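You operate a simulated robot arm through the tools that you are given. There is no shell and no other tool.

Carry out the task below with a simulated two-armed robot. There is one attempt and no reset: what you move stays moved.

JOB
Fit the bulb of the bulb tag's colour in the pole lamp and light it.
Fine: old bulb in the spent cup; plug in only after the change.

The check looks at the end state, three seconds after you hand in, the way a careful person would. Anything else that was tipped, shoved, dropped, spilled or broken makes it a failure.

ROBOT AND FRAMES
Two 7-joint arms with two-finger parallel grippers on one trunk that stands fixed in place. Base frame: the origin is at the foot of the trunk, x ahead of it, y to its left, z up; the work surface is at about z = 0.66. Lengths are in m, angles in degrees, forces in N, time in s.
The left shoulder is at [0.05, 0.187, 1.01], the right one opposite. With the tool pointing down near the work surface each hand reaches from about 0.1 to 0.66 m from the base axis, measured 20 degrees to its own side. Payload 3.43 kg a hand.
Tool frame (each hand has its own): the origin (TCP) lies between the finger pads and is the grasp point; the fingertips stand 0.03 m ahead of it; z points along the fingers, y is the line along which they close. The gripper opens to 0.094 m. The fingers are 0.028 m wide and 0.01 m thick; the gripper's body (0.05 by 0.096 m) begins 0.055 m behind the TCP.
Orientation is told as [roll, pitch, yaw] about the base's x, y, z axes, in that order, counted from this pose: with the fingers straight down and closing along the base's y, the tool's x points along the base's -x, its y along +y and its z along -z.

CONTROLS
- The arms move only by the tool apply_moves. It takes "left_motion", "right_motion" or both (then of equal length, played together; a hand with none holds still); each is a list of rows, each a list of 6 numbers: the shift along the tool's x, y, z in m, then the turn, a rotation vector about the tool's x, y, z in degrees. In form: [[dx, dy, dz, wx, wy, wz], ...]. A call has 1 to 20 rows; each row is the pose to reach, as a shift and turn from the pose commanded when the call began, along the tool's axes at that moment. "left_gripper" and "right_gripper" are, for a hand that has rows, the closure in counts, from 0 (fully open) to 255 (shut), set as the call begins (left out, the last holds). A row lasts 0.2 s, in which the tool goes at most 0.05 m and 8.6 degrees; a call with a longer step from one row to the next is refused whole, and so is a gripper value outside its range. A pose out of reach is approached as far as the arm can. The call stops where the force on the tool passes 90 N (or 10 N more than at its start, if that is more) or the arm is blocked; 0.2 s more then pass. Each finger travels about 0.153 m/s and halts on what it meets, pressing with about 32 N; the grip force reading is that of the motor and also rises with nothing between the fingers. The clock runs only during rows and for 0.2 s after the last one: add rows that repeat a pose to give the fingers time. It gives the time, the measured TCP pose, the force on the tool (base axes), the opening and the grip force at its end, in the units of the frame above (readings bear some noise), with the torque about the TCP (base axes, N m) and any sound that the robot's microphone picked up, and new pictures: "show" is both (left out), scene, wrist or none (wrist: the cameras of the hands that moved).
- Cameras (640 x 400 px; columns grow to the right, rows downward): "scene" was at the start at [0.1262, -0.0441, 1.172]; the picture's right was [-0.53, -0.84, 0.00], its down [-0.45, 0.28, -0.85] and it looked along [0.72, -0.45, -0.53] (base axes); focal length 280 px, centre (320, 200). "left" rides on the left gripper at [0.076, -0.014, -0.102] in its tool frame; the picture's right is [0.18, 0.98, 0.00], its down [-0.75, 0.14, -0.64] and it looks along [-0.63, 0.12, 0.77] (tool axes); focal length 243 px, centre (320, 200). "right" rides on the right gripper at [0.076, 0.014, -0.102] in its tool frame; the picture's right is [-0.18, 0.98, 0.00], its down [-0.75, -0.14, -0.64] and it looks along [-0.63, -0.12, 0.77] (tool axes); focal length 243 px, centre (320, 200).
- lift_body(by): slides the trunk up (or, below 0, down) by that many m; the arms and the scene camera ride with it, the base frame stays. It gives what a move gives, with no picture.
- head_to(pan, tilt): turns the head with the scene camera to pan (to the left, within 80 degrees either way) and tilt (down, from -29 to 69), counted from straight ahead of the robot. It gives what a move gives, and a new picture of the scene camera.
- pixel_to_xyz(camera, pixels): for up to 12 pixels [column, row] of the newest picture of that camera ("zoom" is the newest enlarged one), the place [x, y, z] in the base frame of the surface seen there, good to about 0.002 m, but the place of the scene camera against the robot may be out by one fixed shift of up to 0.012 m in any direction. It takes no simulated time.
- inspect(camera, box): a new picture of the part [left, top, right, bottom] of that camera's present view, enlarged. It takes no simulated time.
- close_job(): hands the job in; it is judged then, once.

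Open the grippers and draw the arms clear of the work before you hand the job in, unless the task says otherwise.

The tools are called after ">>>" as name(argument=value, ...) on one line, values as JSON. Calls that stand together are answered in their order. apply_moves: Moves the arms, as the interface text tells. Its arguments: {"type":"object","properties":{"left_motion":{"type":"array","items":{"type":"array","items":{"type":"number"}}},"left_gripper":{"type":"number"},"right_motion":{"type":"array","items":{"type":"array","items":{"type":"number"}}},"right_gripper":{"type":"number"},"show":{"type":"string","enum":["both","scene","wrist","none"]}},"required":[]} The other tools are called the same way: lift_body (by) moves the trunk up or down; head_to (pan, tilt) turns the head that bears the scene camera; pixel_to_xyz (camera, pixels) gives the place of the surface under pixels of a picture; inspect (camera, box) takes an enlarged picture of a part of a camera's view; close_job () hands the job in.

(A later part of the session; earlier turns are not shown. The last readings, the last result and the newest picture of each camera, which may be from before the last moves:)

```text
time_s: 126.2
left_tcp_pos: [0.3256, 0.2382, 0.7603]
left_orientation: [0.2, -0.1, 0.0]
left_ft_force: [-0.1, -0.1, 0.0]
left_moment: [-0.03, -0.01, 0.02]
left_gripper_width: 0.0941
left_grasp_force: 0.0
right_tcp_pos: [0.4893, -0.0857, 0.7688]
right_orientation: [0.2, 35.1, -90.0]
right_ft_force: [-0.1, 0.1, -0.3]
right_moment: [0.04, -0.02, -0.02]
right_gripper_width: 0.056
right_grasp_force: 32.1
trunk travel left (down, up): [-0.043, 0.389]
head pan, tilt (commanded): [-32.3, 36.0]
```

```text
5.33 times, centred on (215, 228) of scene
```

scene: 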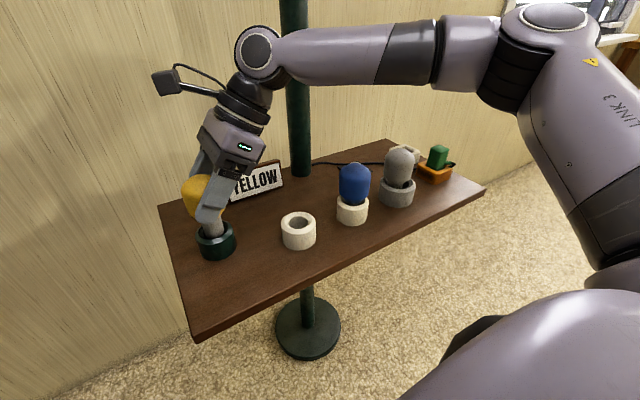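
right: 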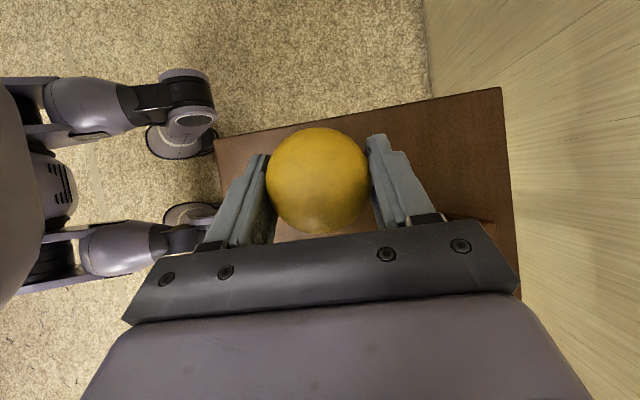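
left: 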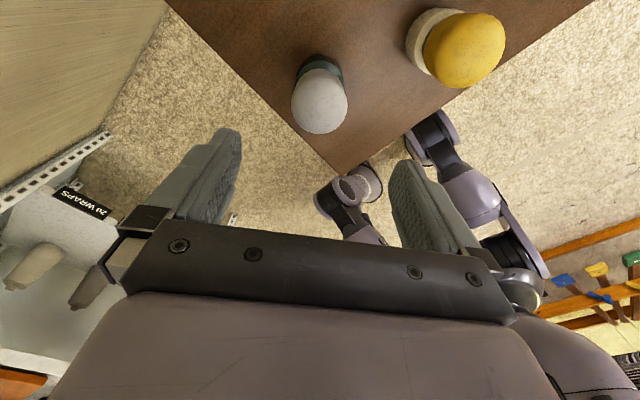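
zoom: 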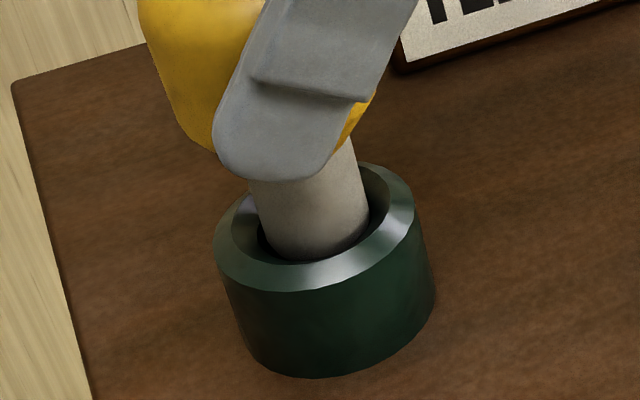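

The neck is centred in the mouth with no force. I lower 8 mm more and check.

>>> lift_body(by=-0.008)

>>> apply_moves(right_motion=[[0, 0, 0, 0, 0, 0]], show="none")

```text
time_s: 126.8
left_tcp_pos: [0.3248, 0.2379, 0.7511]
left_orientation: [0.2, 0.0, 0.0]
left_ft_force: [-0.8, -0.3, -0.3]
left_moment: [-0.01, 0.01, 0.0]
left_gripper_width: 0.0941
left_grasp_force: 0.0
right_tcp_pos: [0.4896, -0.0839, 0.7603]
right_orientation: [0.1, 35.2, -90.1]
right_ft_force: [-0.3, -0.1, -0.3]
right_moment: [-0.02, -0.01, 0.02]
right_gripper_width: 0.0557
right_grasp_force: 31.8
trunk travel left (down, up): [-0.035, 0.397]
head pan, tilt (commanded): [-32.3, 36.0]
```

```text
time_s: 127.2
left_tcp_pos: [0.3251, 0.2369, 0.7506]
left_orientation: [0.2, -0.1, 0.0]
left_ft_force: [0.1, -0.8, -0.2]
left_moment: [-0.04, 0.02, -0.01]
left_gripper_width: 0.094
left_grasp_force: 0.1
right_tcp_pos: [0.4889, -0.0861, 0.7611]
right_orientation: [0.2, 35.2, -90.1]
right_ft_force: [-0.5, -0.1, -0.4]
right_moment: [-0.02, -0.03, 0.02]
right_gripper_width: 0.0558
right_grasp_force: 31.8
trunk travel left (down, up): [-0.035, 0.397]
head pan, tilt (commanded): [-32.3, 36.0]
```

No contact yet; z = 0.761. I lower another 8 mm.

>>> lift_body(by=-0.008)

>>> apply_moves(right_motion=[[0, 0, 0, 0, 0, 0]], show="scene")

>>> inspect(camera="scene", box=[185, 190, 245, 265])

```text
time_s: 127.8
left_tcp_pos: [0.3242, 0.2383, 0.743]
left_orientation: [0.2, -0.1, 0.1]
left_ft_force: [-0.9, 0.0, 0.5]
left_moment: [-0.01, 0.0, 0.03]
left_gripper_width: 0.0941
left_grasp_force: 0.0
right_tcp_pos: [0.4898, -0.0837, 0.753]
right_orientation: [0.2, 35.2, -90.0]
right_ft_force: [-0.1, 0.4, -0.7]
right_moment: [-0.01, -0.01, -0.02]
right_gripper_width: 0.0562
right_grasp_force: 31.3
trunk travel left (down, up): [-0.027, 0.405]
head pan, tilt (commanded): [-32.3, 36.0]
```

```text
time_s: 128.2
left_tcp_pos: [0.3238, 0.2382, 0.7435]
left_orientation: [0.2, -0.1, -0.1]
left_ft_force: [-0.2, 0.2, -0.4]
left_moment: [0.01, 0.02, 0.0]
left_gripper_width: 0.0942
left_grasp_force: 0.1
right_tcp_pos: [0.4902, -0.0851, 0.7522]
right_orientation: [0.2, 35.2, -90.1]
right_ft_force: [-0.2, 0.0, -0.8]
right_moment: [-0.02, 0.03, 0.0]
right_gripper_width: 0.0561
right_grasp_force: 32.3
trunk travel left (down, up): [-0.027, 0.405]
head pan, tilt (commanded): [-32.3, 36.0]
```

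scene: 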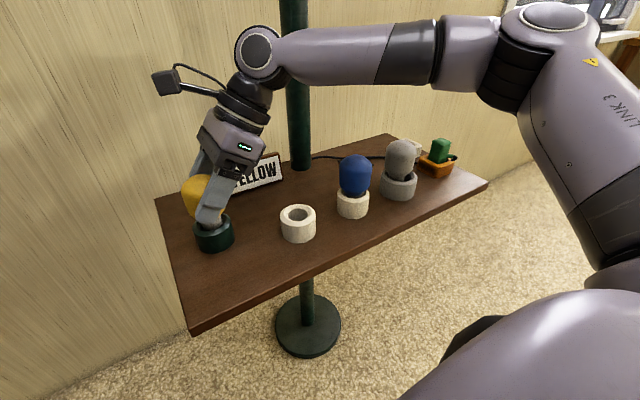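

```text
5.33 times, centred on (215, 228) of scene
```

zoom: 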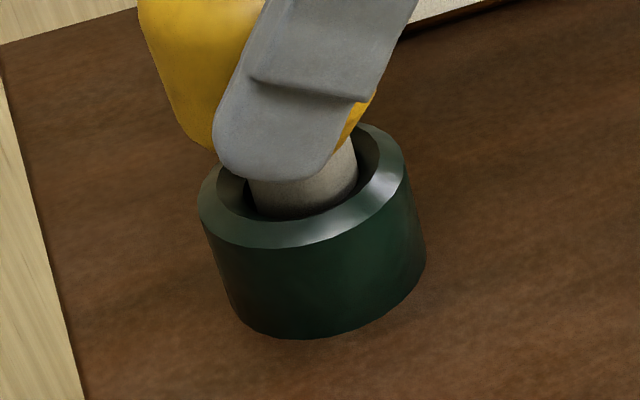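

The neck is going down inside the bore freely. I lower 8 mm more.

>>> lift_body(by=-0.008)

>>> apply_moves(right_motion=[[0, 0, 0, 0, 0, 0]], show="none")

```text
time_s: 128.8
left_tcp_pos: [0.3248, 0.238, 0.7353]
left_orientation: [0.1, -0.1, 0.0]
left_ft_force: [-0.1, 0.5, -0.1]
left_moment: [-0.02, 0.02, -0.05]
left_gripper_width: 0.0939
left_grasp_force: 0.1
right_tcp_pos: [0.4897, -0.0849, 0.7447]
right_orientation: [0.2, 35.2, -90.1]
right_ft_force: [-0.7, 0.2, -0.3]
right_moment: [0.02, -0.04, 0.02]
right_gripper_width: 0.0563
right_grasp_force: 31.6
trunk travel left (down, up): [-0.019, 0.413]
head pan, tilt (commanded): [-32.3, 36.0]
```

```text
time_s: 129.2
left_tcp_pos: [0.3243, 0.2381, 0.7347]
left_orientation: [0.1, -0.2, 0.1]
left_ft_force: [0.0, -0.4, -0.9]
left_moment: [0.01, 0.03, -0.01]
left_gripper_width: 0.0941
left_grasp_force: 0.0
right_tcp_pos: [0.49, -0.0843, 0.7443]
right_orientation: [0.2, 35.2, -90.0]
right_ft_force: [0.1, -0.5, -1.5]
right_moment: [0.03, 0.03, 0.0]
right_gripper_width: 0.0562
right_grasp_force: 31.8
trunk travel left (down, up): [-0.019, 0.413]
head pan, tilt (commanded): [-32.3, 36.0]
```

Still free at z = 0.7445, about 2-3 mm above seat. I lower 3 mm more and check for contact.

>>> lift_body(by=-0.003)

>>> apply_moves(right_motion=[[0, 0, 0, 0, 0, 0]], show="none")

```text
time_s: 129.7
left_tcp_pos: [0.3255, 0.2375, 0.7315]
left_orientation: [0.2, -0.1, 0.0]
left_ft_force: [0.1, -0.2, 0.3]
left_moment: [-0.03, 0.01, 0.03]
left_gripper_width: 0.0939
left_grasp_force: 0.1
right_tcp_pos: [0.4893, -0.0851, 0.7422]
right_orientation: [0.2, 35.2, -90.0]
right_ft_force: [-0.3, 0.0, 0.0]
right_moment: [0.05, 0.04, 0.03]
right_gripper_width: 0.0563
right_grasp_force: 32.6
trunk travel left (down, up): [-0.016, 0.416]
head pan, tilt (commanded): [-32.3, 36.0]
```

```text
time_s: 130.1
left_tcp_pos: [0.3248, 0.2382, 0.7327]
left_orientation: [0.2, -0.2, 0.0]
left_ft_force: [-0.2, 0.4, 0.3]
left_moment: [0.02, -0.03, -0.02]
left_gripper_width: 0.0941
left_grasp_force: 0.1
right_tcp_pos: [0.49, -0.0843, 0.7419]
right_orientation: [0.3, 35.2, -90.0]
right_ft_force: [0.2, -1.3, 1.9]
right_moment: [0.02, 0.04, 0.0]
right_gripper_width: 0.0558
right_grasp_force: 32.1
trunk travel left (down, up): [-0.016, 0.416]
head pan, tilt (commanded): [-32.3, 36.0]
```

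Contact just begins (about 2 N). I open the right gripper and let the bulb rest in the holder.

>>> apply_moves(right_motion=[[0, 0, 0, 0, 0, 0], [0, 0, 0, 0, 0, 0], [0, 0, 0, 0, 0, 0]], right_gripper=0, show="both")

```text
time_s: 130.9
left_tcp_pos: [0.3241, 0.2376, 0.7328]
left_orientation: [0.3, -0.1, 0.0]
left_ft_force: [-0.1, 0.0, -0.3]
left_moment: [0.01, -0.01, 0.01]
left_gripper_width: 0.0939
left_grasp_force: 0.1
right_tcp_pos: [0.4902, -0.0844, 0.7422]
right_orientation: [0.2, 35.1, -90.1]
right_ft_force: [-0.7, -0.5, 0.2]
right_moment: [0.02, 0.02, 0.0]
right_gripper_width: 0.094
right_grasp_force: 0.0
trunk travel left (down, up): [-0.016, 0.416]
head pan, tilt (commanded): [-32.3, 36.0]
```

scene: 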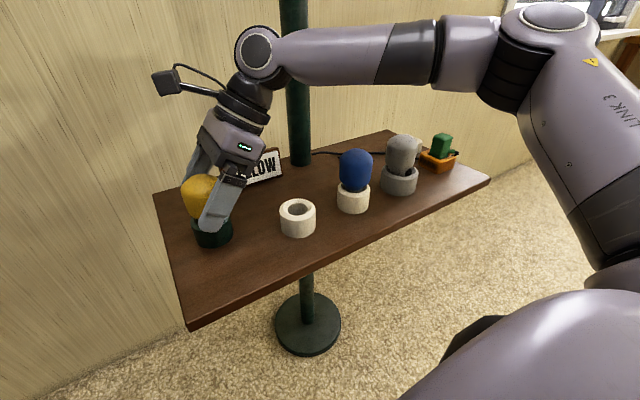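
right: 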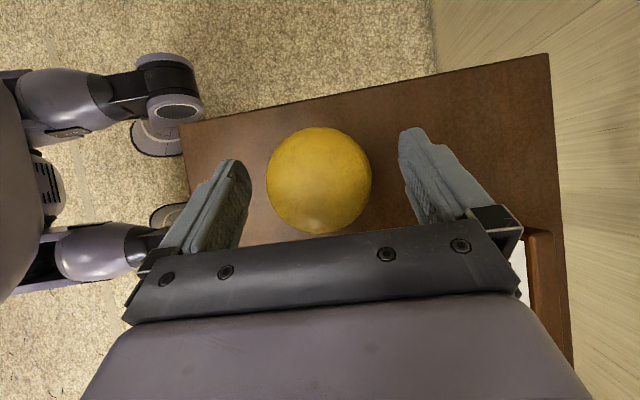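

The yellow bulb rests upright in the lamp. I raise the trunk to clear it, then withdraw the right hand.

>>> lift_body(by=0.207)

>>> apply_moves(right_motion=[[-0.034, -0.0125, -0.0237, 0, 0, 0], [-0.068, -0.025, -0.0473, 0, 0, 0], [-0.101, -0.0375, -0.071, 0, 0, 0], [-0.135, -0.05, -0.0946, 0, 0, 0], [-0.169, -0.0625, -0.118, 0, 0, 0], [-0.203, -0.075, -0.142, 0, 0, 0], [-0.236, -0.0875, -0.1655, 0, 0, 0], [-0.27, -0.1, -0.189, 0, 0, 0], [-0.27, -0.1, -0.189, 0, 0, 0]], show="scene")

>>> inspect(camera="scene", box=[190, 220, 340, 340])

```text
time_s: 133.1
left_tcp_pos: [0.3244, 0.2382, 0.9392]
left_orientation: [0.2, -0.1, 0.0]
left_ft_force: [-0.6, -0.9, 0.1]
left_moment: [0.02, -0.02, 0.0]
left_gripper_width: 0.0941
left_grasp_force: 0.1
right_tcp_pos: [0.4904, -0.084, 0.9477]
right_orientation: [0.2, 35.0, -90.1]
right_ft_force: [-0.1, -0.3, 0.3]
right_moment: [0.0, -0.01, 0.0]
right_gripper_width: 0.0937
right_grasp_force: 0.1
trunk travel left (down, up): [-0.223, 0.209]
head pan, tilt (commanded): [-32.3, 36.0]
```

```text
time_s: 135.1
left_tcp_pos: [0.3248, 0.2375, 0.9391]
left_orientation: [0.3, 0.0, 0.0]
left_ft_force: [-0.3, 0.1, -0.4]
left_moment: [0.01, -0.03, 0.02]
left_gripper_width: 0.0938
left_grasp_force: 0.2
right_tcp_pos: [0.3866, -0.4148, 0.9468]
right_orientation: [0.1, 35.2, -89.9]
right_ft_force: [-0.6, 0.4, -0.7]
right_moment: [-0.05, -0.01, -0.01]
right_gripper_width: 0.0941
right_grasp_force: 0.1
trunk travel left (down, up): [-0.223, 0.209]
head pan, tilt (commanded): [-32.3, 36.0]
```

scene: 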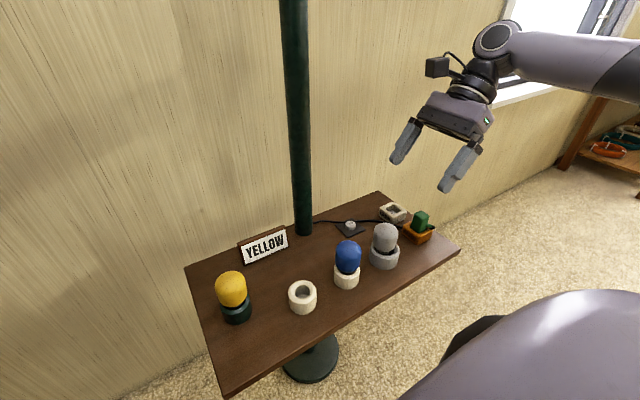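

```text
3.33 times, centred on (265, 280) of scene
```

zoom: 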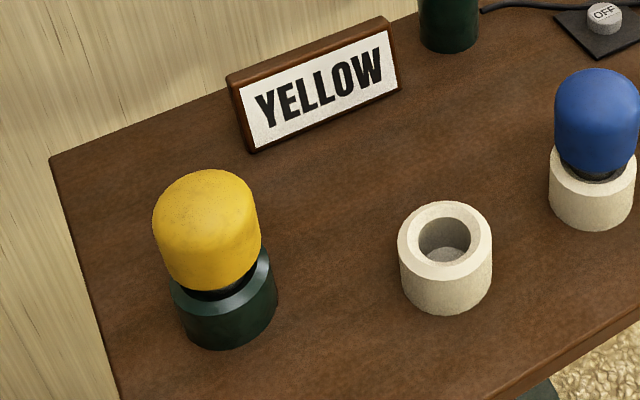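

The yellow bulb stands in the lamp. I measure its top height to compare with the grey bulb's seated height (0.759-0.760 in the scene camera), then bring the left hand in to screw it home.

>>> pixel_to_xyz(camera="scene", pixels=[[230, 276], [230, 280], [228, 285], [235, 280], [225, 280], [348, 245], [384, 228]])

>>> apply_moves(left_motion=[[-0.0105, -0.02, 0, 0, 0, -8], [-0.021, -0.04, 0, 0, 0, -16], [-0.0315, -0.06, 0, 0, 0, -24], [-0.042, -0.08, 0, 0, 0, -32], [-0.0525, -0.1, 0, 0, 0, -40], [-0.063, -0.12, 0, 0, 0, -48], [-0.0735, -0.14, 0, 0, 0, -56], [-0.084, -0.16, 0, 0, 0, -64], [-0.0945, -0.18, 0, 0, 0, -72], [-0.105, -0.2, 0, 0, 0, -80], [-0.1155, -0.22, 0, 0, 0, -88], [-0.126, -0.24, 0, 0, 0, -96], [-0.1365, -0.26, 0, 0, 0, -104], [-0.147, -0.28, 0, 0, 0, -112], [-0.1575, -0.3, 0.02, 0, 0, -120], [-0.166, -0.319, 0.05, 0, 0, -120], [-0.166, -0.319, 0.06, 0, 0, -120], [-0.166, -0.319, 0.06, 0, 0, -120]], left_gripper=0, show="both")

```text
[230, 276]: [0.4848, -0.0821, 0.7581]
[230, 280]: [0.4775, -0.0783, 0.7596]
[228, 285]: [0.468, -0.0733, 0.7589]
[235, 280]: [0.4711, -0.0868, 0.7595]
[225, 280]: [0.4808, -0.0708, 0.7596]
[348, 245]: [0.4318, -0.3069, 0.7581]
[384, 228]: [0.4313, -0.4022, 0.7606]
```

```text
time_s: 138.9
left_tcp_pos: [0.4902, -0.0813, 0.879]
left_orientation: [-0.1, -0.1, 120.1]
left_ft_force: [0.3, -0.4, 0.4]
left_moment: [0.03, 0.0, 0.02]
left_gripper_width: 0.0942
left_grasp_force: 0.1
right_tcp_pos: [0.3884, -0.4136, 0.948]
right_orientation: [0.2, 35.0, -90.1]
right_ft_force: [0.9, -0.6, 0.1]
right_moment: [0.0, -0.01, -0.01]
right_gripper_width: 0.0941
right_grasp_force: 0.0
trunk travel left (down, up): [-0.223, 0.209]
head pan, tilt (commanded): [-32.3, 36.0]
```

scene: 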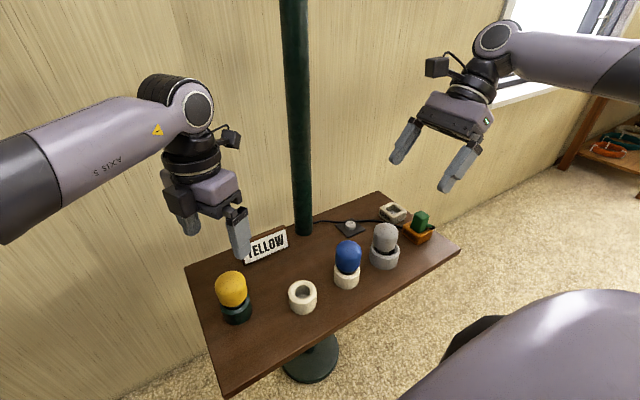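
left: 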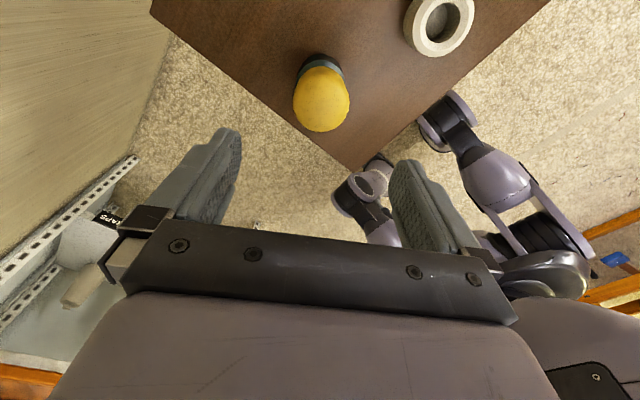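

The bulb's top height (0.7596) equals the seated grey bulb's, so it's all the way down. I measure its centre from the left wrist view at (321,98) before gripping.

>>> pixel_to_xyz(camera="left", pixels=[[321, 98], [294, 98], [348, 98], [321, 75], [321, 128], [321, 110]])

>>> inspect(camera="left", box=[270, 40, 370, 140])

```text
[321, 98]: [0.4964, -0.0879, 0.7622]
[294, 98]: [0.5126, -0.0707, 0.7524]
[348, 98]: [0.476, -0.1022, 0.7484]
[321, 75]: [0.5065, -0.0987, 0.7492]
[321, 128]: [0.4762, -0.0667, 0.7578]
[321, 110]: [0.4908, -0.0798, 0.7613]
```

```text
4.00 times, centred on (320, 90) of left
```

zoom: 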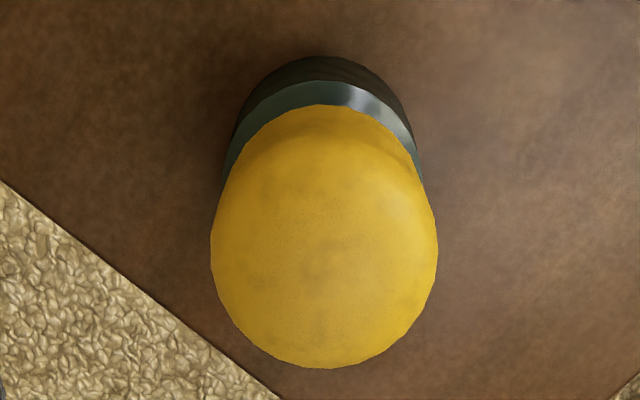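

The hand is within about 1.5 mm of the bulb's axis. I descend upright to TCP z ≈ 0.738 and check the clearance.

>>> apply_moves(left_motion=[[0, 0, 0.035, 0, 0, 0], [0, 0, 0.07, 0, 0, 0], [0, 0, 0.1, 0, 0, 0], [0, 0, 0.125, 0, 0, 0], [0, 0, 0.141, 0, 0, 0], [0, 0, 0.141, 0, 0, 0]], show="wrist")

```text
time_s: 140.3
left_tcp_pos: [0.4893, -0.0815, 0.7348]
left_orientation: [-0.1, 0.0, 120.0]
left_ft_force: [-0.4, 0.6, -0.9]
left_moment: [0.02, 0.01, 0.01]
left_gripper_width: 0.0939
left_grasp_force: 0.2
right_tcp_pos: [0.3876, -0.4143, 0.9477]
right_orientation: [0.2, 35.1, -90.1]
right_ft_force: [-0.4, -0.2, 0.7]
right_moment: [-0.02, -0.01, -0.02]
right_gripper_width: 0.0942
right_grasp_force: 0.0
trunk travel left (down, up): [-0.223, 0.209]
head pan, tilt (commanded): [-32.3, 36.0]
```

left: 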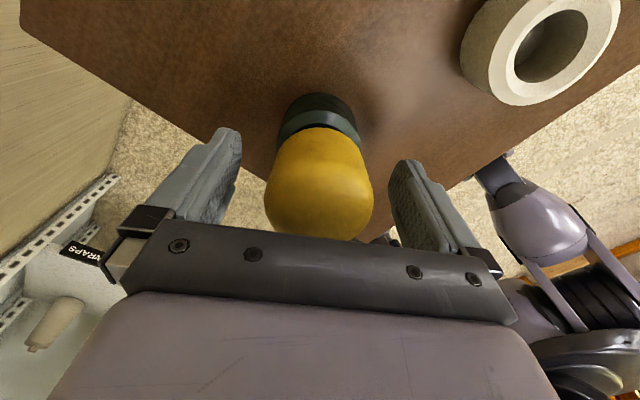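

The bulb (319,185) is centred between the fingers. I close the left gripper.

>>> apply_moves(left_motion=[[0, 0, 0, 0, 0, 0], [0, 0, 0, 0, 0, 0], [0, 0, 0, 0, 0, 0]], left_gripper=255, show="none")

>>> apply_moves(left_motion=[[0, 0, 0.001, 0, 0, 8], [0, 0, 0.0015, 0, 0, 16], [0, 0, 0.0015, 0, 0, 24], [0, 0, 0.0015, 0, 0, 24]], show="wrist")

```text
time_s: 141.1
left_tcp_pos: [0.4902, -0.0824, 0.7352]
left_orientation: [-0.2, -0.1, 120.0]
left_ft_force: [0.7, -0.1, 0.4]
left_moment: [0.03, -0.03, 0.02]
left_gripper_width: 0.0529
left_grasp_force: 31.8
right_tcp_pos: [0.3883, -0.4127, 0.9475]
right_orientation: [0.3, 35.1, -90.2]
right_ft_force: [-0.1, -0.3, 0.4]
right_moment: [0.03, 0.01, -0.02]
right_gripper_width: 0.0941
right_grasp_force: 0.0
trunk travel left (down, up): [-0.223, 0.209]
head pan, tilt (commanded): [-32.3, 36.0]
```

```text
time_s: 142.1
left_tcp_pos: [0.4905, -0.0815, 0.7357]
left_orientation: [-0.1, -0.2, 95.9]
left_ft_force: [0.4, -1.9, 6.1]
left_moment: [-0.14, 0.07, -0.02]
left_gripper_width: 0.0528
left_grasp_force: 32.0
right_tcp_pos: [0.3886, -0.4139, 0.948]
right_orientation: [0.4, 35.2, -90.0]
right_ft_force: [-0.2, 0.7, 0.4]
right_moment: [0.0, 0.03, 0.03]
right_gripper_width: 0.0939
right_grasp_force: 0.0
trunk travel left (down, up): [-0.223, 0.209]
head pan, tilt (commanded): [-32.3, 36.0]
```

left: 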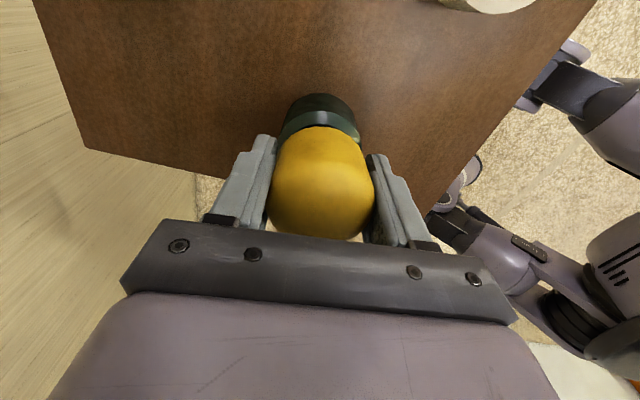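

Torque is small with 6 N of downward push. I continue clockwise by another 72° and watch the torque.

>>> apply_moves(left_motion=[[0, 0, 0, 0, 0, 8], [0, 0, 0, 0, 0, 16], [0, 0, 0, 0, 0, 24], [0, 0, 0, 0, 0, 32], [0, 0, 0, 0, 0, 40], [0, 0, 0, 0, 0, 48], [0, 0, 0, 0, 0, 56], [0, 0, 0, 0, 0, 64], [0, 0, 0, 0, 0, 72], [0, 0, 0, 0, 0, 72]], show="wrist")

```text
time_s: 144.3
left_tcp_pos: [0.4926, -0.0801, 0.7347]
left_orientation: [0.3, -0.2, 24.0]
left_ft_force: [-0.4, -0.6, -0.2]
left_moment: [-0.01, 0.04, -0.03]
left_gripper_width: 0.0527
left_grasp_force: 32.0
right_tcp_pos: [0.387, -0.4142, 0.9467]
right_orientation: [0.2, 35.1, -90.0]
right_ft_force: [-0.8, 0.5, 0.1]
right_moment: [0.0, 0.0, 0.01]
right_gripper_width: 0.094
right_grasp_force: 0.1
trunk travel left (down, up): [-0.223, 0.209]
head pan, tilt (commanded): [-32.3, 36.0]
```

left: 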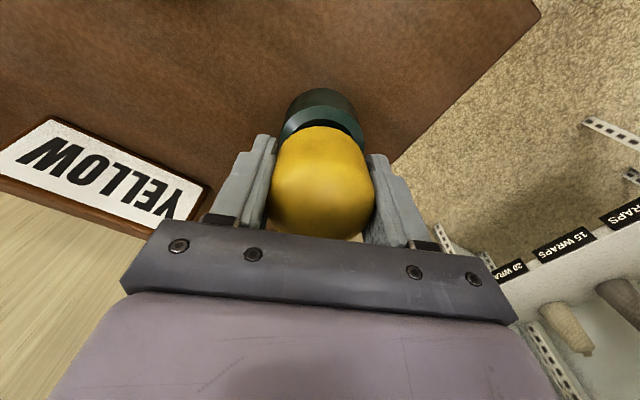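

The downward push dropped from 6 N to zero as it turned, so the bulb is drawing down like a screw. I continue clockwise another 64° with a 2 mm downward feed.

>>> apply_moves(left_motion=[[0, 0, 0.0005, 0, 0, 8], [0, 0, 0.001, 0, 0, 16], [0, 0, 0.0015, 0, 0, 24], [0, 0, 0.002, 0, 0, 32], [0, 0, 0.002, 0, 0, 40], [0, 0, 0.002, 0, 0, 48], [0, 0, 0.002, 0, 0, 56], [0, 0, 0.002, 0, 0, 64], [0, 0, 0.002, 0, 0, 64]], show="wrist")

```text
time_s: 146.3
left_tcp_pos: [0.4903, -0.0806, 0.7345]
left_orientation: [0.2, 0.0, -40.1]
left_ft_force: [3.1, -2.3, 14.3]
left_moment: [-0.22, -0.23, -0.05]
left_gripper_width: 0.0526
left_grasp_force: 31.9
right_tcp_pos: [0.3884, -0.4143, 0.9483]
right_orientation: [0.3, 35.1, -90.0]
right_ft_force: [-0.5, -0.4, -0.7]
right_moment: [-0.01, 0.0, 0.01]
right_gripper_width: 0.0942
right_grasp_force: 0.1
trunk travel left (down, up): [-0.223, 0.209]
head pan, tilt (commanded): [-32.3, 36.0]
```

left: 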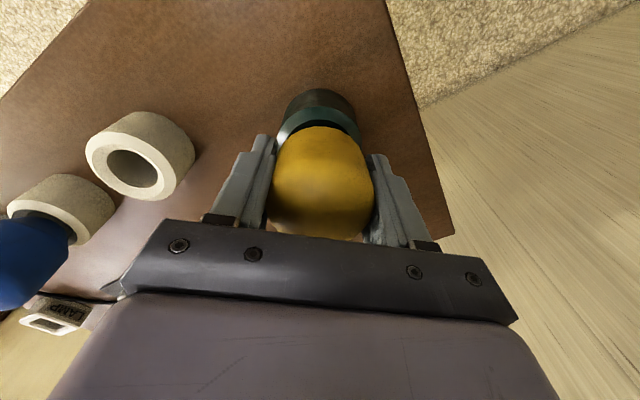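

It's pressing on the seat with 14 N and 160° have been turned. I test whether it's locked with a 6 mm pull.

>>> apply_moves(left_motion=[[0, 0, -0.002, 0, 0, 0], [0, 0, -0.004, 0, 0, 0], [0, 0, -0.006, 0, 0, 0], [0, 0, -0.006, 0, 0, 0]], show="wrist")

```text
time_s: 147.3
left_tcp_pos: [0.4898, -0.0803, 0.7393]
left_orientation: [0.1, 0.1, -40.0]
left_ft_force: [0.2, -0.2, -0.6]
left_moment: [-0.01, 0.02, -0.02]
left_gripper_width: 0.0528
left_grasp_force: 32.1
right_tcp_pos: [0.3879, -0.4138, 0.9481]
right_orientation: [0.2, 35.1, -90.2]
right_ft_force: [1.3, 0.5, 0.7]
right_moment: [-0.01, 0.02, 0.0]
right_gripper_width: 0.0939
right_grasp_force: 0.0
trunk travel left (down, up): [-0.223, 0.209]
head pan, tilt (commanded): [-32.3, 36.0]
```

left: 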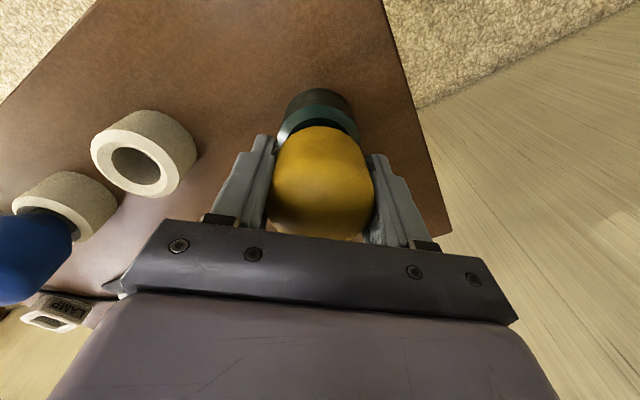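

No resistance over 5 mm, as in my first test on the grey bulb. I pull 6 mm further to see if a lock catches.

>>> apply_moves(left_motion=[[0, 0, -0.002, 0, 0, 0], [0, 0, -0.004, 0, 0, 0], [0, 0, -0.006, 0, 0, 0], [0, 0, -0.006, 0, 0, 0]], show="wrist")

```text
time_s: 148.3
left_tcp_pos: [0.4919, -0.0813, 0.7463]
left_orientation: [0.2, 0.2, -40.0]
left_ft_force: [-0.5, -0.1, -0.8]
left_moment: [-0.01, 0.04, -0.02]
left_gripper_width: 0.0526
left_grasp_force: 32.0
right_tcp_pos: [0.3878, -0.4138, 0.9472]
right_orientation: [0.1, 35.1, -90.1]
right_ft_force: [-0.9, 0.2, 0.2]
right_moment: [0.0, -0.02, 0.0]
right_gripper_width: 0.0942
right_grasp_force: 0.0
trunk travel left (down, up): [-0.223, 0.209]
head pan, tilt (commanded): [-32.3, 36.0]
```

left: 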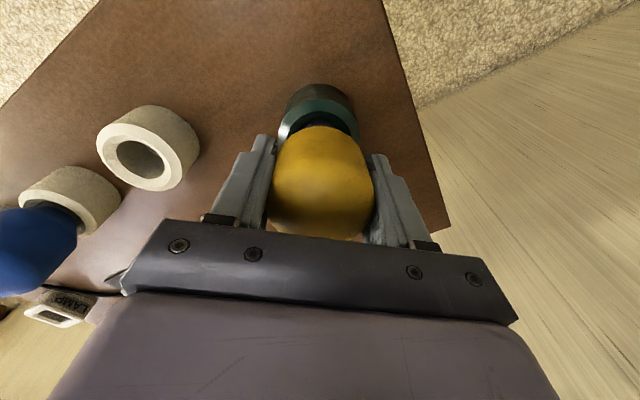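

It's free over 12 mm. The neck is still in the bore, so I lift 10 mm further to see if any catch engages.

>>> apply_moves(left_motion=[[0, 0, -0.003, 0, 0, 0], [0, 0, -0.006, 0, 0, 0], [0, 0, -0.01, 0, 0, 0], [0, 0, -0.01, 0, 0, 0]], show="wrist")

>>> inspect(camera="left", box=[240, 70, 400, 250])

```text
time_s: 149.3
left_tcp_pos: [0.4906, -0.0814, 0.7565]
left_orientation: [0.2, 0.1, -39.9]
left_ft_force: [-0.4, -0.3, -0.1]
left_moment: [-0.03, 0.03, 0.0]
left_gripper_width: 0.0526
left_grasp_force: 32.7
right_tcp_pos: [0.3875, -0.4149, 0.9479]
right_orientation: [0.2, 35.1, -90.1]
right_ft_force: [0.3, -0.5, -0.3]
right_moment: [-0.02, 0.0, -0.01]
right_gripper_width: 0.094
right_grasp_force: 0.0
trunk travel left (down, up): [-0.223, 0.209]
head pan, tilt (commanded): [-32.3, 36.0]
```

left: 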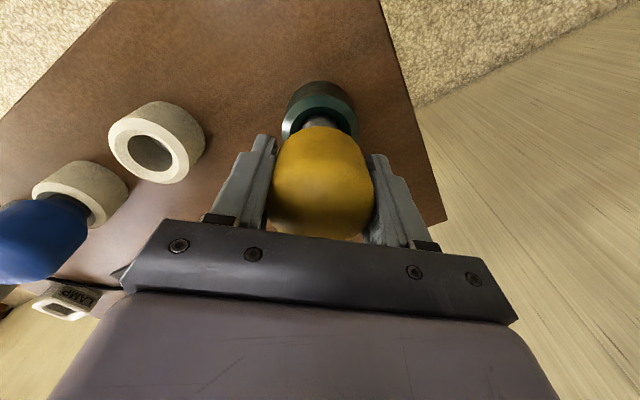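

```text
2.22 times, centred on (320, 160) of left
```

zoom: 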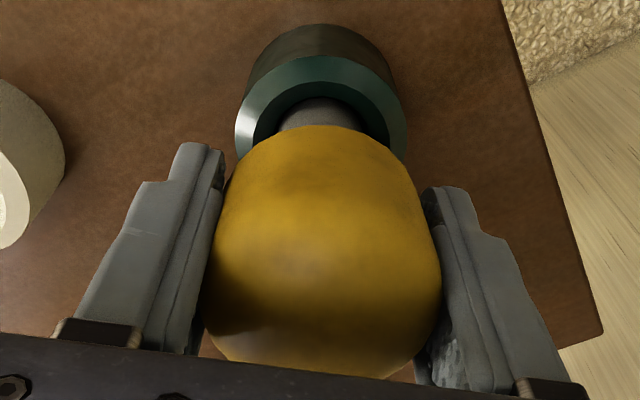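

No catch at all over 22 mm, and no click was heard, so the fit seems to be a plain seat. I lower it back to the seat with a firm push and turn clockwise a further 48° to be sure it's fully home.

>>> apply_moves(left_motion=[[0, 0, 0.005, 0, 0, 0], [0, 0, 0.01, 0, 0, 0], [0, 0, 0.015, 0, 0, 0], [0, 0, 0.02, 0, 0, 0], [0, 0, 0.0225, 0, 0, 0], [0, 0, 0.0225, 0, 0, 8], [0, 0, 0.0225, 0, 0, 16], [0, 0, 0.0225, 0, 0, 24], [0, 0, 0.0225, 0, 0, 32], [0, 0, 0.0225, 0, 0, 40], [0, 0, 0.0225, 0, 0, 48], [0, 0, 0.0225, 0, 0, 48]], show="wrist")

```text
time_s: 151.9
left_tcp_pos: [0.4795, -0.0397, 0.7557]
left_orientation: [7.6, -7.0, -68.2]
left_ft_force: [-1.0, -0.2, -0.9]
left_moment: [0.04, -0.04, 0.0]
left_gripper_width: 0.0003
left_grasp_force: 33.1
left hand out of reach, approached as far as the arm can: row 7, 8, 9, 10, 11, 12
right_tcp_pos: [0.3866, -0.415, 0.9489]
right_orientation: [0.5, 35.1, -89.9]
right_ft_force: [0.6, 0.1, 0.0]
right_moment: [0.03, -0.02, 0.03]
right_gripper_width: 0.094
right_grasp_force: 0.2
trunk travel left (down, up): [-0.223, 0.209]
head pan, tilt (commanded): [-32.3, 36.0]
```

left: 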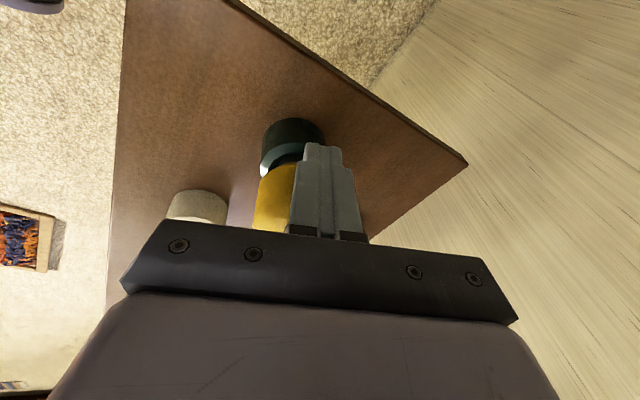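

The wrist hit a limit and the hand slid off the bulb to (0.480, -0.040), fingers now shut beside it. I check the bulb and table before moving.

>>> head_to(pan=-25, tilt=38)

>>> inspect(camera="scene", box=[160, 180, 340, 340])

```text
time_s: 152.6
left_tcp_pos: [0.4822, -0.036, 0.7536]
left_orientation: [7.6, -6.9, -67.7]
left_ft_force: [1.1, -0.5, 0.7]
left_moment: [0.01, -0.01, 0.01]
left_gripper_width: 0.0003
left_grasp_force: 32.7
right_tcp_pos: [0.3883, -0.4137, 0.9473]
right_orientation: [0.2, 35.1, -90.1]
right_ft_force: [-0.3, 0.2, 0.3]
right_moment: [0.0, 0.01, 0.01]
right_gripper_width: 0.0941
right_grasp_force: 0.0
trunk travel left (down, up): [-0.223, 0.209]
head pan, tilt (commanded): [-25.0, 38.0]
```

scene: 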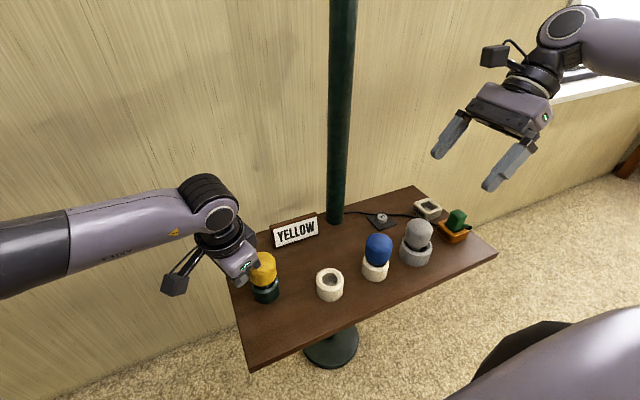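

```text
2.50 times, centred on (250, 260) of scene
```

zoom: 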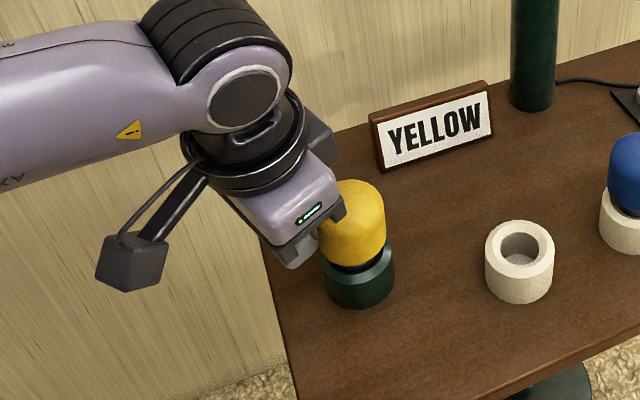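

The bulb still stands upright in the holder and nothing else moved. I raise the shut left hand straight up away from it.

>>> apply_moves(left_motion=[[0, 0, -0.02, 0, 0, 0], [0, 0, -0.05, 0, 0, 0], [0, 0, -0.09, 0, 0, 0], [0, 0, -0.13, 0, 0, 0], [0, 0, -0.16, 0, 0, 0], [0, 0, -0.16, 0, 0, 0]], show="both")

>>> inspect(camera="scene", box=[220, 230, 320, 330])

```text
time_s: 154.0
left_tcp_pos: [0.454, -0.026, 0.9112]
left_orientation: [7.7, -6.9, -67.9]
left_ft_force: [-0.4, -0.2, 0.1]
left_moment: [0.0, 0.0, 0.02]
left_gripper_width: 0.0
left_grasp_force: 32.8
right_tcp_pos: [0.3885, -0.4138, 0.9471]
right_orientation: [0.2, 35.1, -90.0]
right_ft_force: [0.5, -0.2, -0.6]
right_moment: [0.0, 0.0, 0.0]
right_gripper_width: 0.0938
right_grasp_force: 0.1
trunk travel left (down, up): [-0.223, 0.209]
head pan, tilt (commanded): [-25.0, 38.0]
```

scene: 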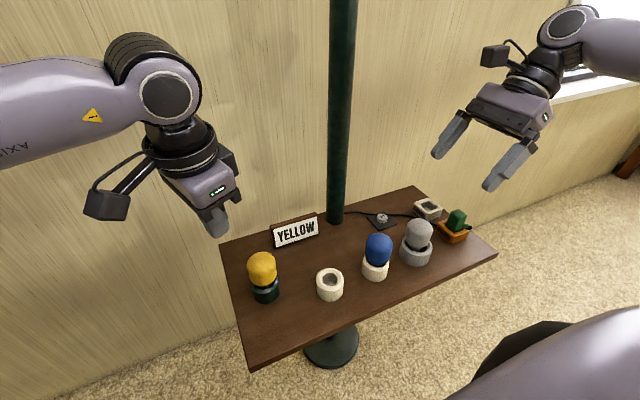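
left: 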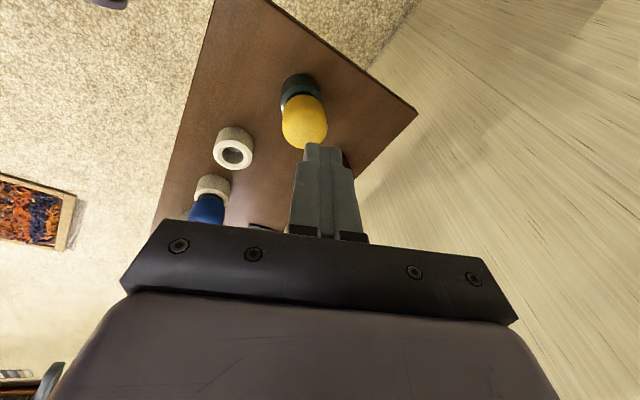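

```text
4.00 times, centred on (270, 280) of scene
```

zoom: 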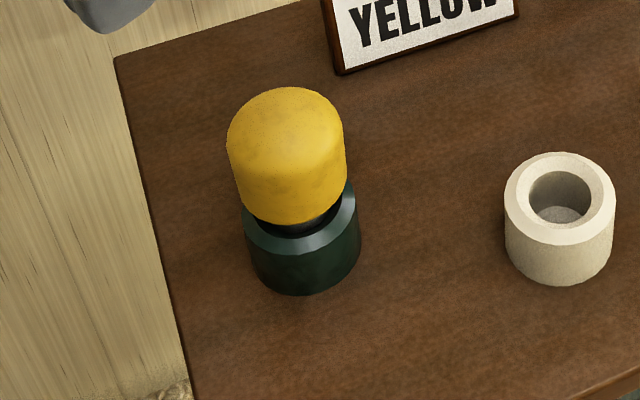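

The yellow bulb looks upright; I check its height and that its top is level.

>>> pixel_to_xyz(camera="scene", pixels=[[262, 258], [262, 262], [257, 262], [268, 261], [262, 268], [379, 238], [379, 242], [419, 224]])

>>> apply_moves(left_motion=[[0, 0, 0, 0.3, 1.2, -7.5], [0, 0, 0, 0.6, 2.4, -15], [0, 0, 0, 0.8, 3.6, -22.5], [0, 0, 0, 1.1, 4.7, -30], [0, 0, 0, 1.4, 5.9, -37.5], [0, 0, 0, 1.7, 7.1, -45], [0, 0, 0, 2.0, 8.3, -52.5], [0, 0, 0, 2.3, 9.5, -60], [0, 0, 0, 2.5, 10.6, -67.3], [0, 0, 0, 2.5, 10.6, -67.3]], left_gripper=0, show="scene")

```text
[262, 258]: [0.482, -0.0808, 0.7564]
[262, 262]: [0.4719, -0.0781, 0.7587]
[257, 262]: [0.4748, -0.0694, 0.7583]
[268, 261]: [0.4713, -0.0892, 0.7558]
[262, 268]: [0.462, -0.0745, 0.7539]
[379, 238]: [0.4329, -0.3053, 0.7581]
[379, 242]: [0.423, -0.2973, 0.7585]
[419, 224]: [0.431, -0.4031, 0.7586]
```

```text
time_s: 156.2
left_tcp_pos: [0.4527, -0.0272, 0.9099]
left_orientation: [0.2, -0.1, 0.2]
left_ft_force: [-0.4, -0.8, 0.2]
left_moment: [0.03, -0.01, 0.0]
left_gripper_width: 0.094
left_grasp_force: 0.0
right_tcp_pos: [0.388, -0.4135, 0.9475]
right_orientation: [0.2, 35.1, -90.2]
right_ft_force: [0.6, 0.2, 0.9]
right_moment: [0.0, 0.02, 0.02]
right_gripper_width: 0.0941
right_grasp_force: 0.0
trunk travel left (down, up): [-0.223, 0.209]
head pan, tilt (commanded): [-25.0, 38.0]
```

scene: 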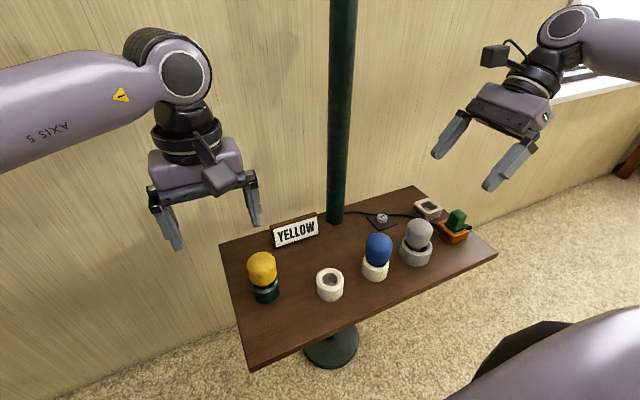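

All three bulbs' tops are at the same height (≈ 0.7586), so the yellow one is fully seated. Now for the plug: I take the left hand away and untilt the right hand.

>>> apply_moves(left_motion=[[0.02, 0.04, 0, 0, 0, 0], [0.04, 0.08, 0, 0, 0, 0], [0.06, 0.12, 0, 0, 0, 0], [0.08, 0.16, 0, 0, 0, 0], [0.1, 0.2, -0.01, 0, 0, 0], [0.12, 0.24, -0.02, 0, 0, 0], [0.13, 0.265, -0.03, 0, 0, 0]], right_motion=[[0, 0, 0, 0, -7, 0], [0, 0, 0, 0, -14, 0], [0, 0, 0, 0, -21, 0], [0, 0, 0, 0, -28, 0], [0, 0, 0, 0, -35, 0], [0, 0, 0, 0, -35, 0], [0, 0, 0, 0, -35, 0]], show="none")

>>> apply_moves(right_motion=[[0, 0, 0, 0, 0, -8], [0, 0, 0, 0, 0, -16], [0, 0, 0, 0, 0, -24], [0, 0, 0, 0, 0, -32], [0, 0, 0, 0, 0, -40], [0, 0, 0, 0, 0, -48], [0, 0, 0, 0, 0, -56], [0, 0, 0, 0, 0, -64], [0, 0, 0, 0, 0, -72], [0, 0, 0, 0, 0, -80], [0, 0, 0, 0, 0, -88], [0, 0, 0, 0, 0, -90], [0, 0, 0, 0, 0, -90]], show="both")

```text
time_s: 157.8
left_tcp_pos: [0.3236, 0.2355, 0.9425]
left_orientation: [0.3, -0.1, 0.1]
left_ft_force: [-0.1, 0.3, 0.1]
left_moment: [0.0, -0.05, 0.0]
left_gripper_width: 0.0939
left_grasp_force: 0.1
right_tcp_pos: [0.3886, -0.4154, 0.9485]
right_orientation: [0.2, 0.1, -90.2]
right_ft_force: [0.1, 0.4, -0.6]
right_moment: [0.01, 0.0, 0.01]
right_gripper_width: 0.0939
right_grasp_force: 0.1
trunk travel left (down, up): [-0.223, 0.209]
head pan, tilt (commanded): [-25.0, 38.0]
```

```text
time_s: 160.6
left_tcp_pos: [0.323, 0.235, 0.9425]
left_orientation: [0.1, 0.0, 0.2]
left_ft_force: [-0.2, -0.7, 0.0]
left_moment: [0.02, 0.0, -0.01]
left_gripper_width: 0.094
left_grasp_force: 0.1
right_tcp_pos: [0.3883, -0.413, 0.9474]
right_orientation: [0.1, -0.2, 0.0]
right_ft_force: [-0.2, 0.1, -1.1]
right_moment: [0.01, -0.06, 0.02]
right_gripper_width: 0.0938
right_grasp_force: 0.0
trunk travel left (down, up): [-0.223, 0.209]
head pan, tilt (commanded): [-25.0, 38.0]
```

scene: 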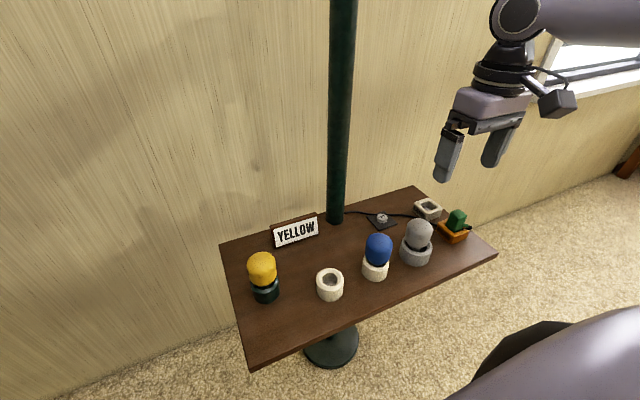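
right: 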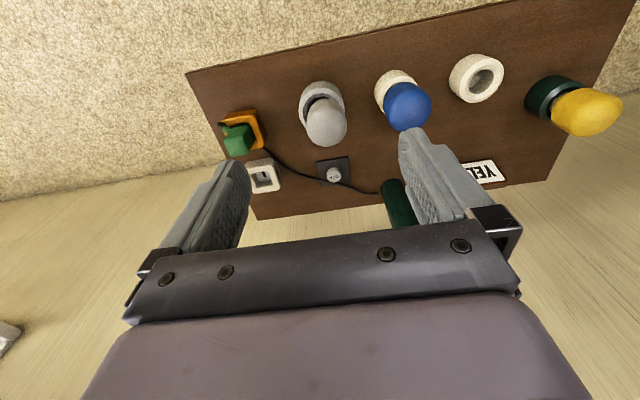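

I move the right hand back and to the right to look at the plug and the LAMP outlet from in front.

>>> apply_moves(right_motion=[[0.03, -0.03, 0, 0, 0, 0], [0.06, -0.065, 0.005, 0, 0, 0], [0.09, -0.1, 0.01, 0, 0, 0], [0.095, -0.13, 0.02, 0, 0, 0], [0.095, -0.13, 0.02, 0, 0, 0]], show="wrist")

>>> inspect(camera="right", box=[240, 80, 400, 220])

```text
time_s: 161.8
left_tcp_pos: [0.3235, 0.2353, 0.9421]
left_orientation: [0.1, -0.2, 0.2]
left_ft_force: [0.2, -0.6, -0.2]
left_moment: [0.01, 0.02, -0.01]
left_gripper_width: 0.0941
left_grasp_force: 0.0
right_tcp_pos: [0.2958, -0.5436, 0.9244]
right_orientation: [0.2, -0.2, -0.2]
right_ft_force: [-0.3, -0.1, 0.5]
right_moment: [0.02, 0.01, 0.02]
right_gripper_width: 0.094
right_grasp_force: 0.1
trunk travel left (down, up): [-0.223, 0.209]
head pan, tilt (commanded): [-25.0, 38.0]
```

right: 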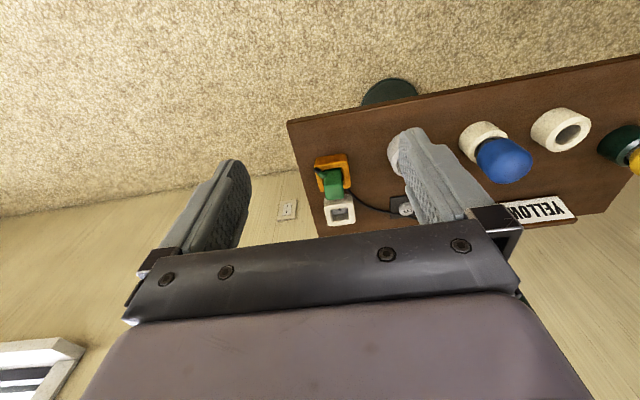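

```text
2.86 times, centred on (320, 150) of right
```

zoom: 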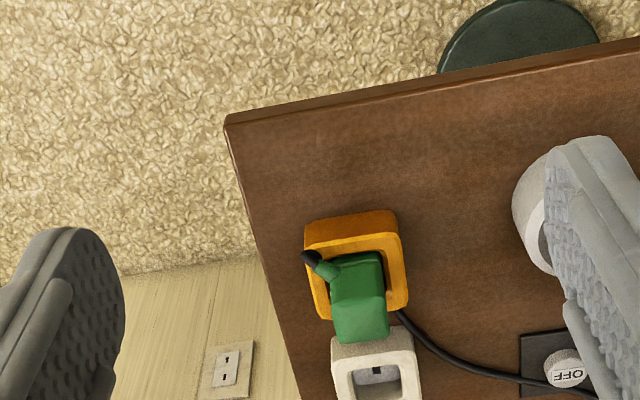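

I go closer and lower for a better look at the plug and outlet.

>>> apply_moves(right_motion=[[-0.02, 0.01, 0.03, 0, 0, 0], [-0.04, 0.02, 0.05, 0, 0, 0], [-0.06, 0.025, 0.065, 0, 0, 0], [-0.06, 0.025, 0.065, 0, 0, 0]], show="wrist")

>>> inspect(camera="right", box=[240, 80, 400, 220])

>>> inspect(camera="scene", box=[400, 190, 480, 250])

```text
time_s: 162.8
left_tcp_pos: [0.3239, 0.2359, 0.9417]
left_orientation: [0.1, -0.2, 0.2]
left_ft_force: [0.2, -0.4, -0.1]
left_moment: [-0.01, 0.03, -0.01]
left_gripper_width: 0.0938
left_grasp_force: 0.0
right_tcp_pos: [0.3562, -0.5195, 0.8619]
right_orientation: [0.2, -0.1, -0.2]
right_ft_force: [-0.1, 0.5, -0.3]
right_moment: [-0.03, 0.0, -0.03]
right_gripper_width: 0.094
right_grasp_force: 0.1
trunk travel left (down, up): [-0.223, 0.209]
head pan, tilt (commanded): [-25.0, 38.0]
```

right: 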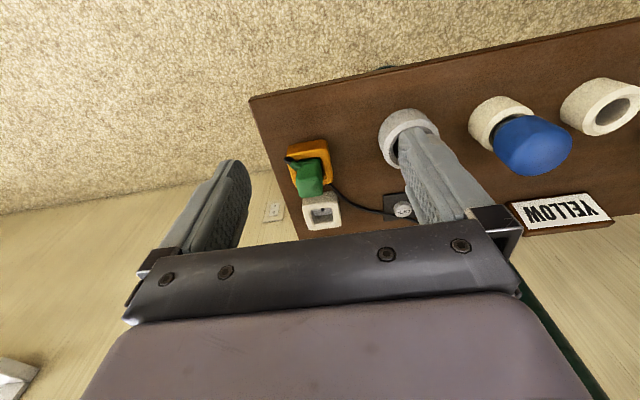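

```text
2.86 times, centred on (320, 150) of right
```

zoom: 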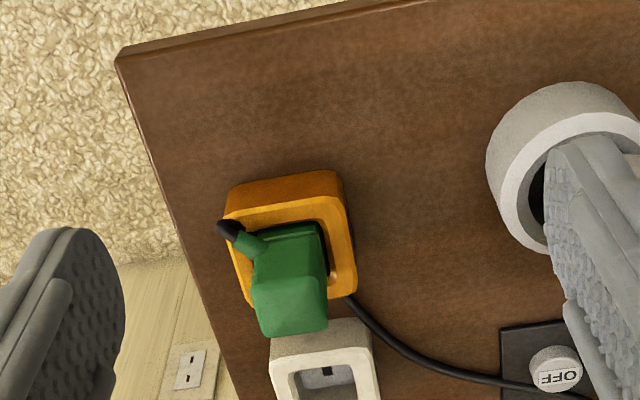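

```text
6.67 times, centred on (440, 220) of scene
```

zoom: 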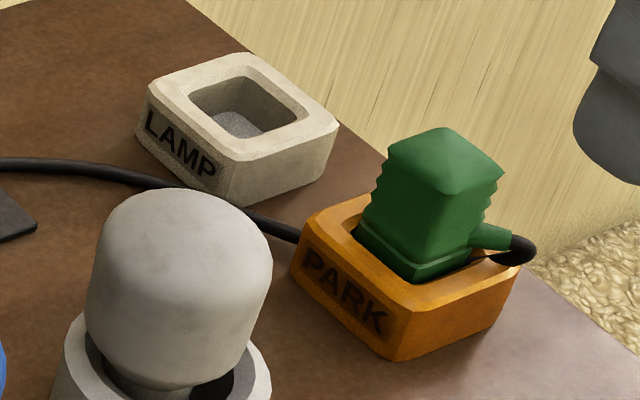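

The plug is a green block in the PARK pocket with its cord boot on the -y side; the LAMP pocket has a slot in its floor. I zoom in more on both to get their corners.

>>> inspect(camera="right", box=[276, 134, 346, 238])

>>> pixel_to_xyz(camera="right", pixels=[[297, 170], [324, 164], [325, 190], [300, 195], [310, 178], [305, 205], [333, 201], [338, 226], [308, 230], [320, 213]])

```text
3.85 times, centred on (311, 186) of right
```

zoom: 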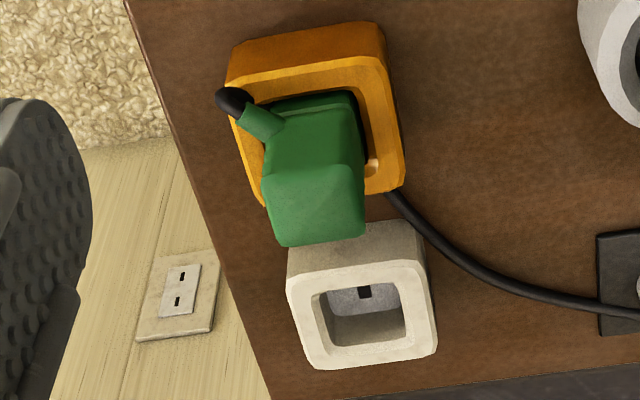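

```text
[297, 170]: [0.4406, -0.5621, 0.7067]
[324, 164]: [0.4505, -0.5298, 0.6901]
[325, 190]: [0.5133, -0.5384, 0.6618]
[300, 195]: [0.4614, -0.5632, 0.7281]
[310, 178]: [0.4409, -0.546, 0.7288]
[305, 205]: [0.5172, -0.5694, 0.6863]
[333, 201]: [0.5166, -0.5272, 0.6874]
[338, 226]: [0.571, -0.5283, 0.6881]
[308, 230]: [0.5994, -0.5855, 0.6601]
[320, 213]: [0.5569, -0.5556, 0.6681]
```

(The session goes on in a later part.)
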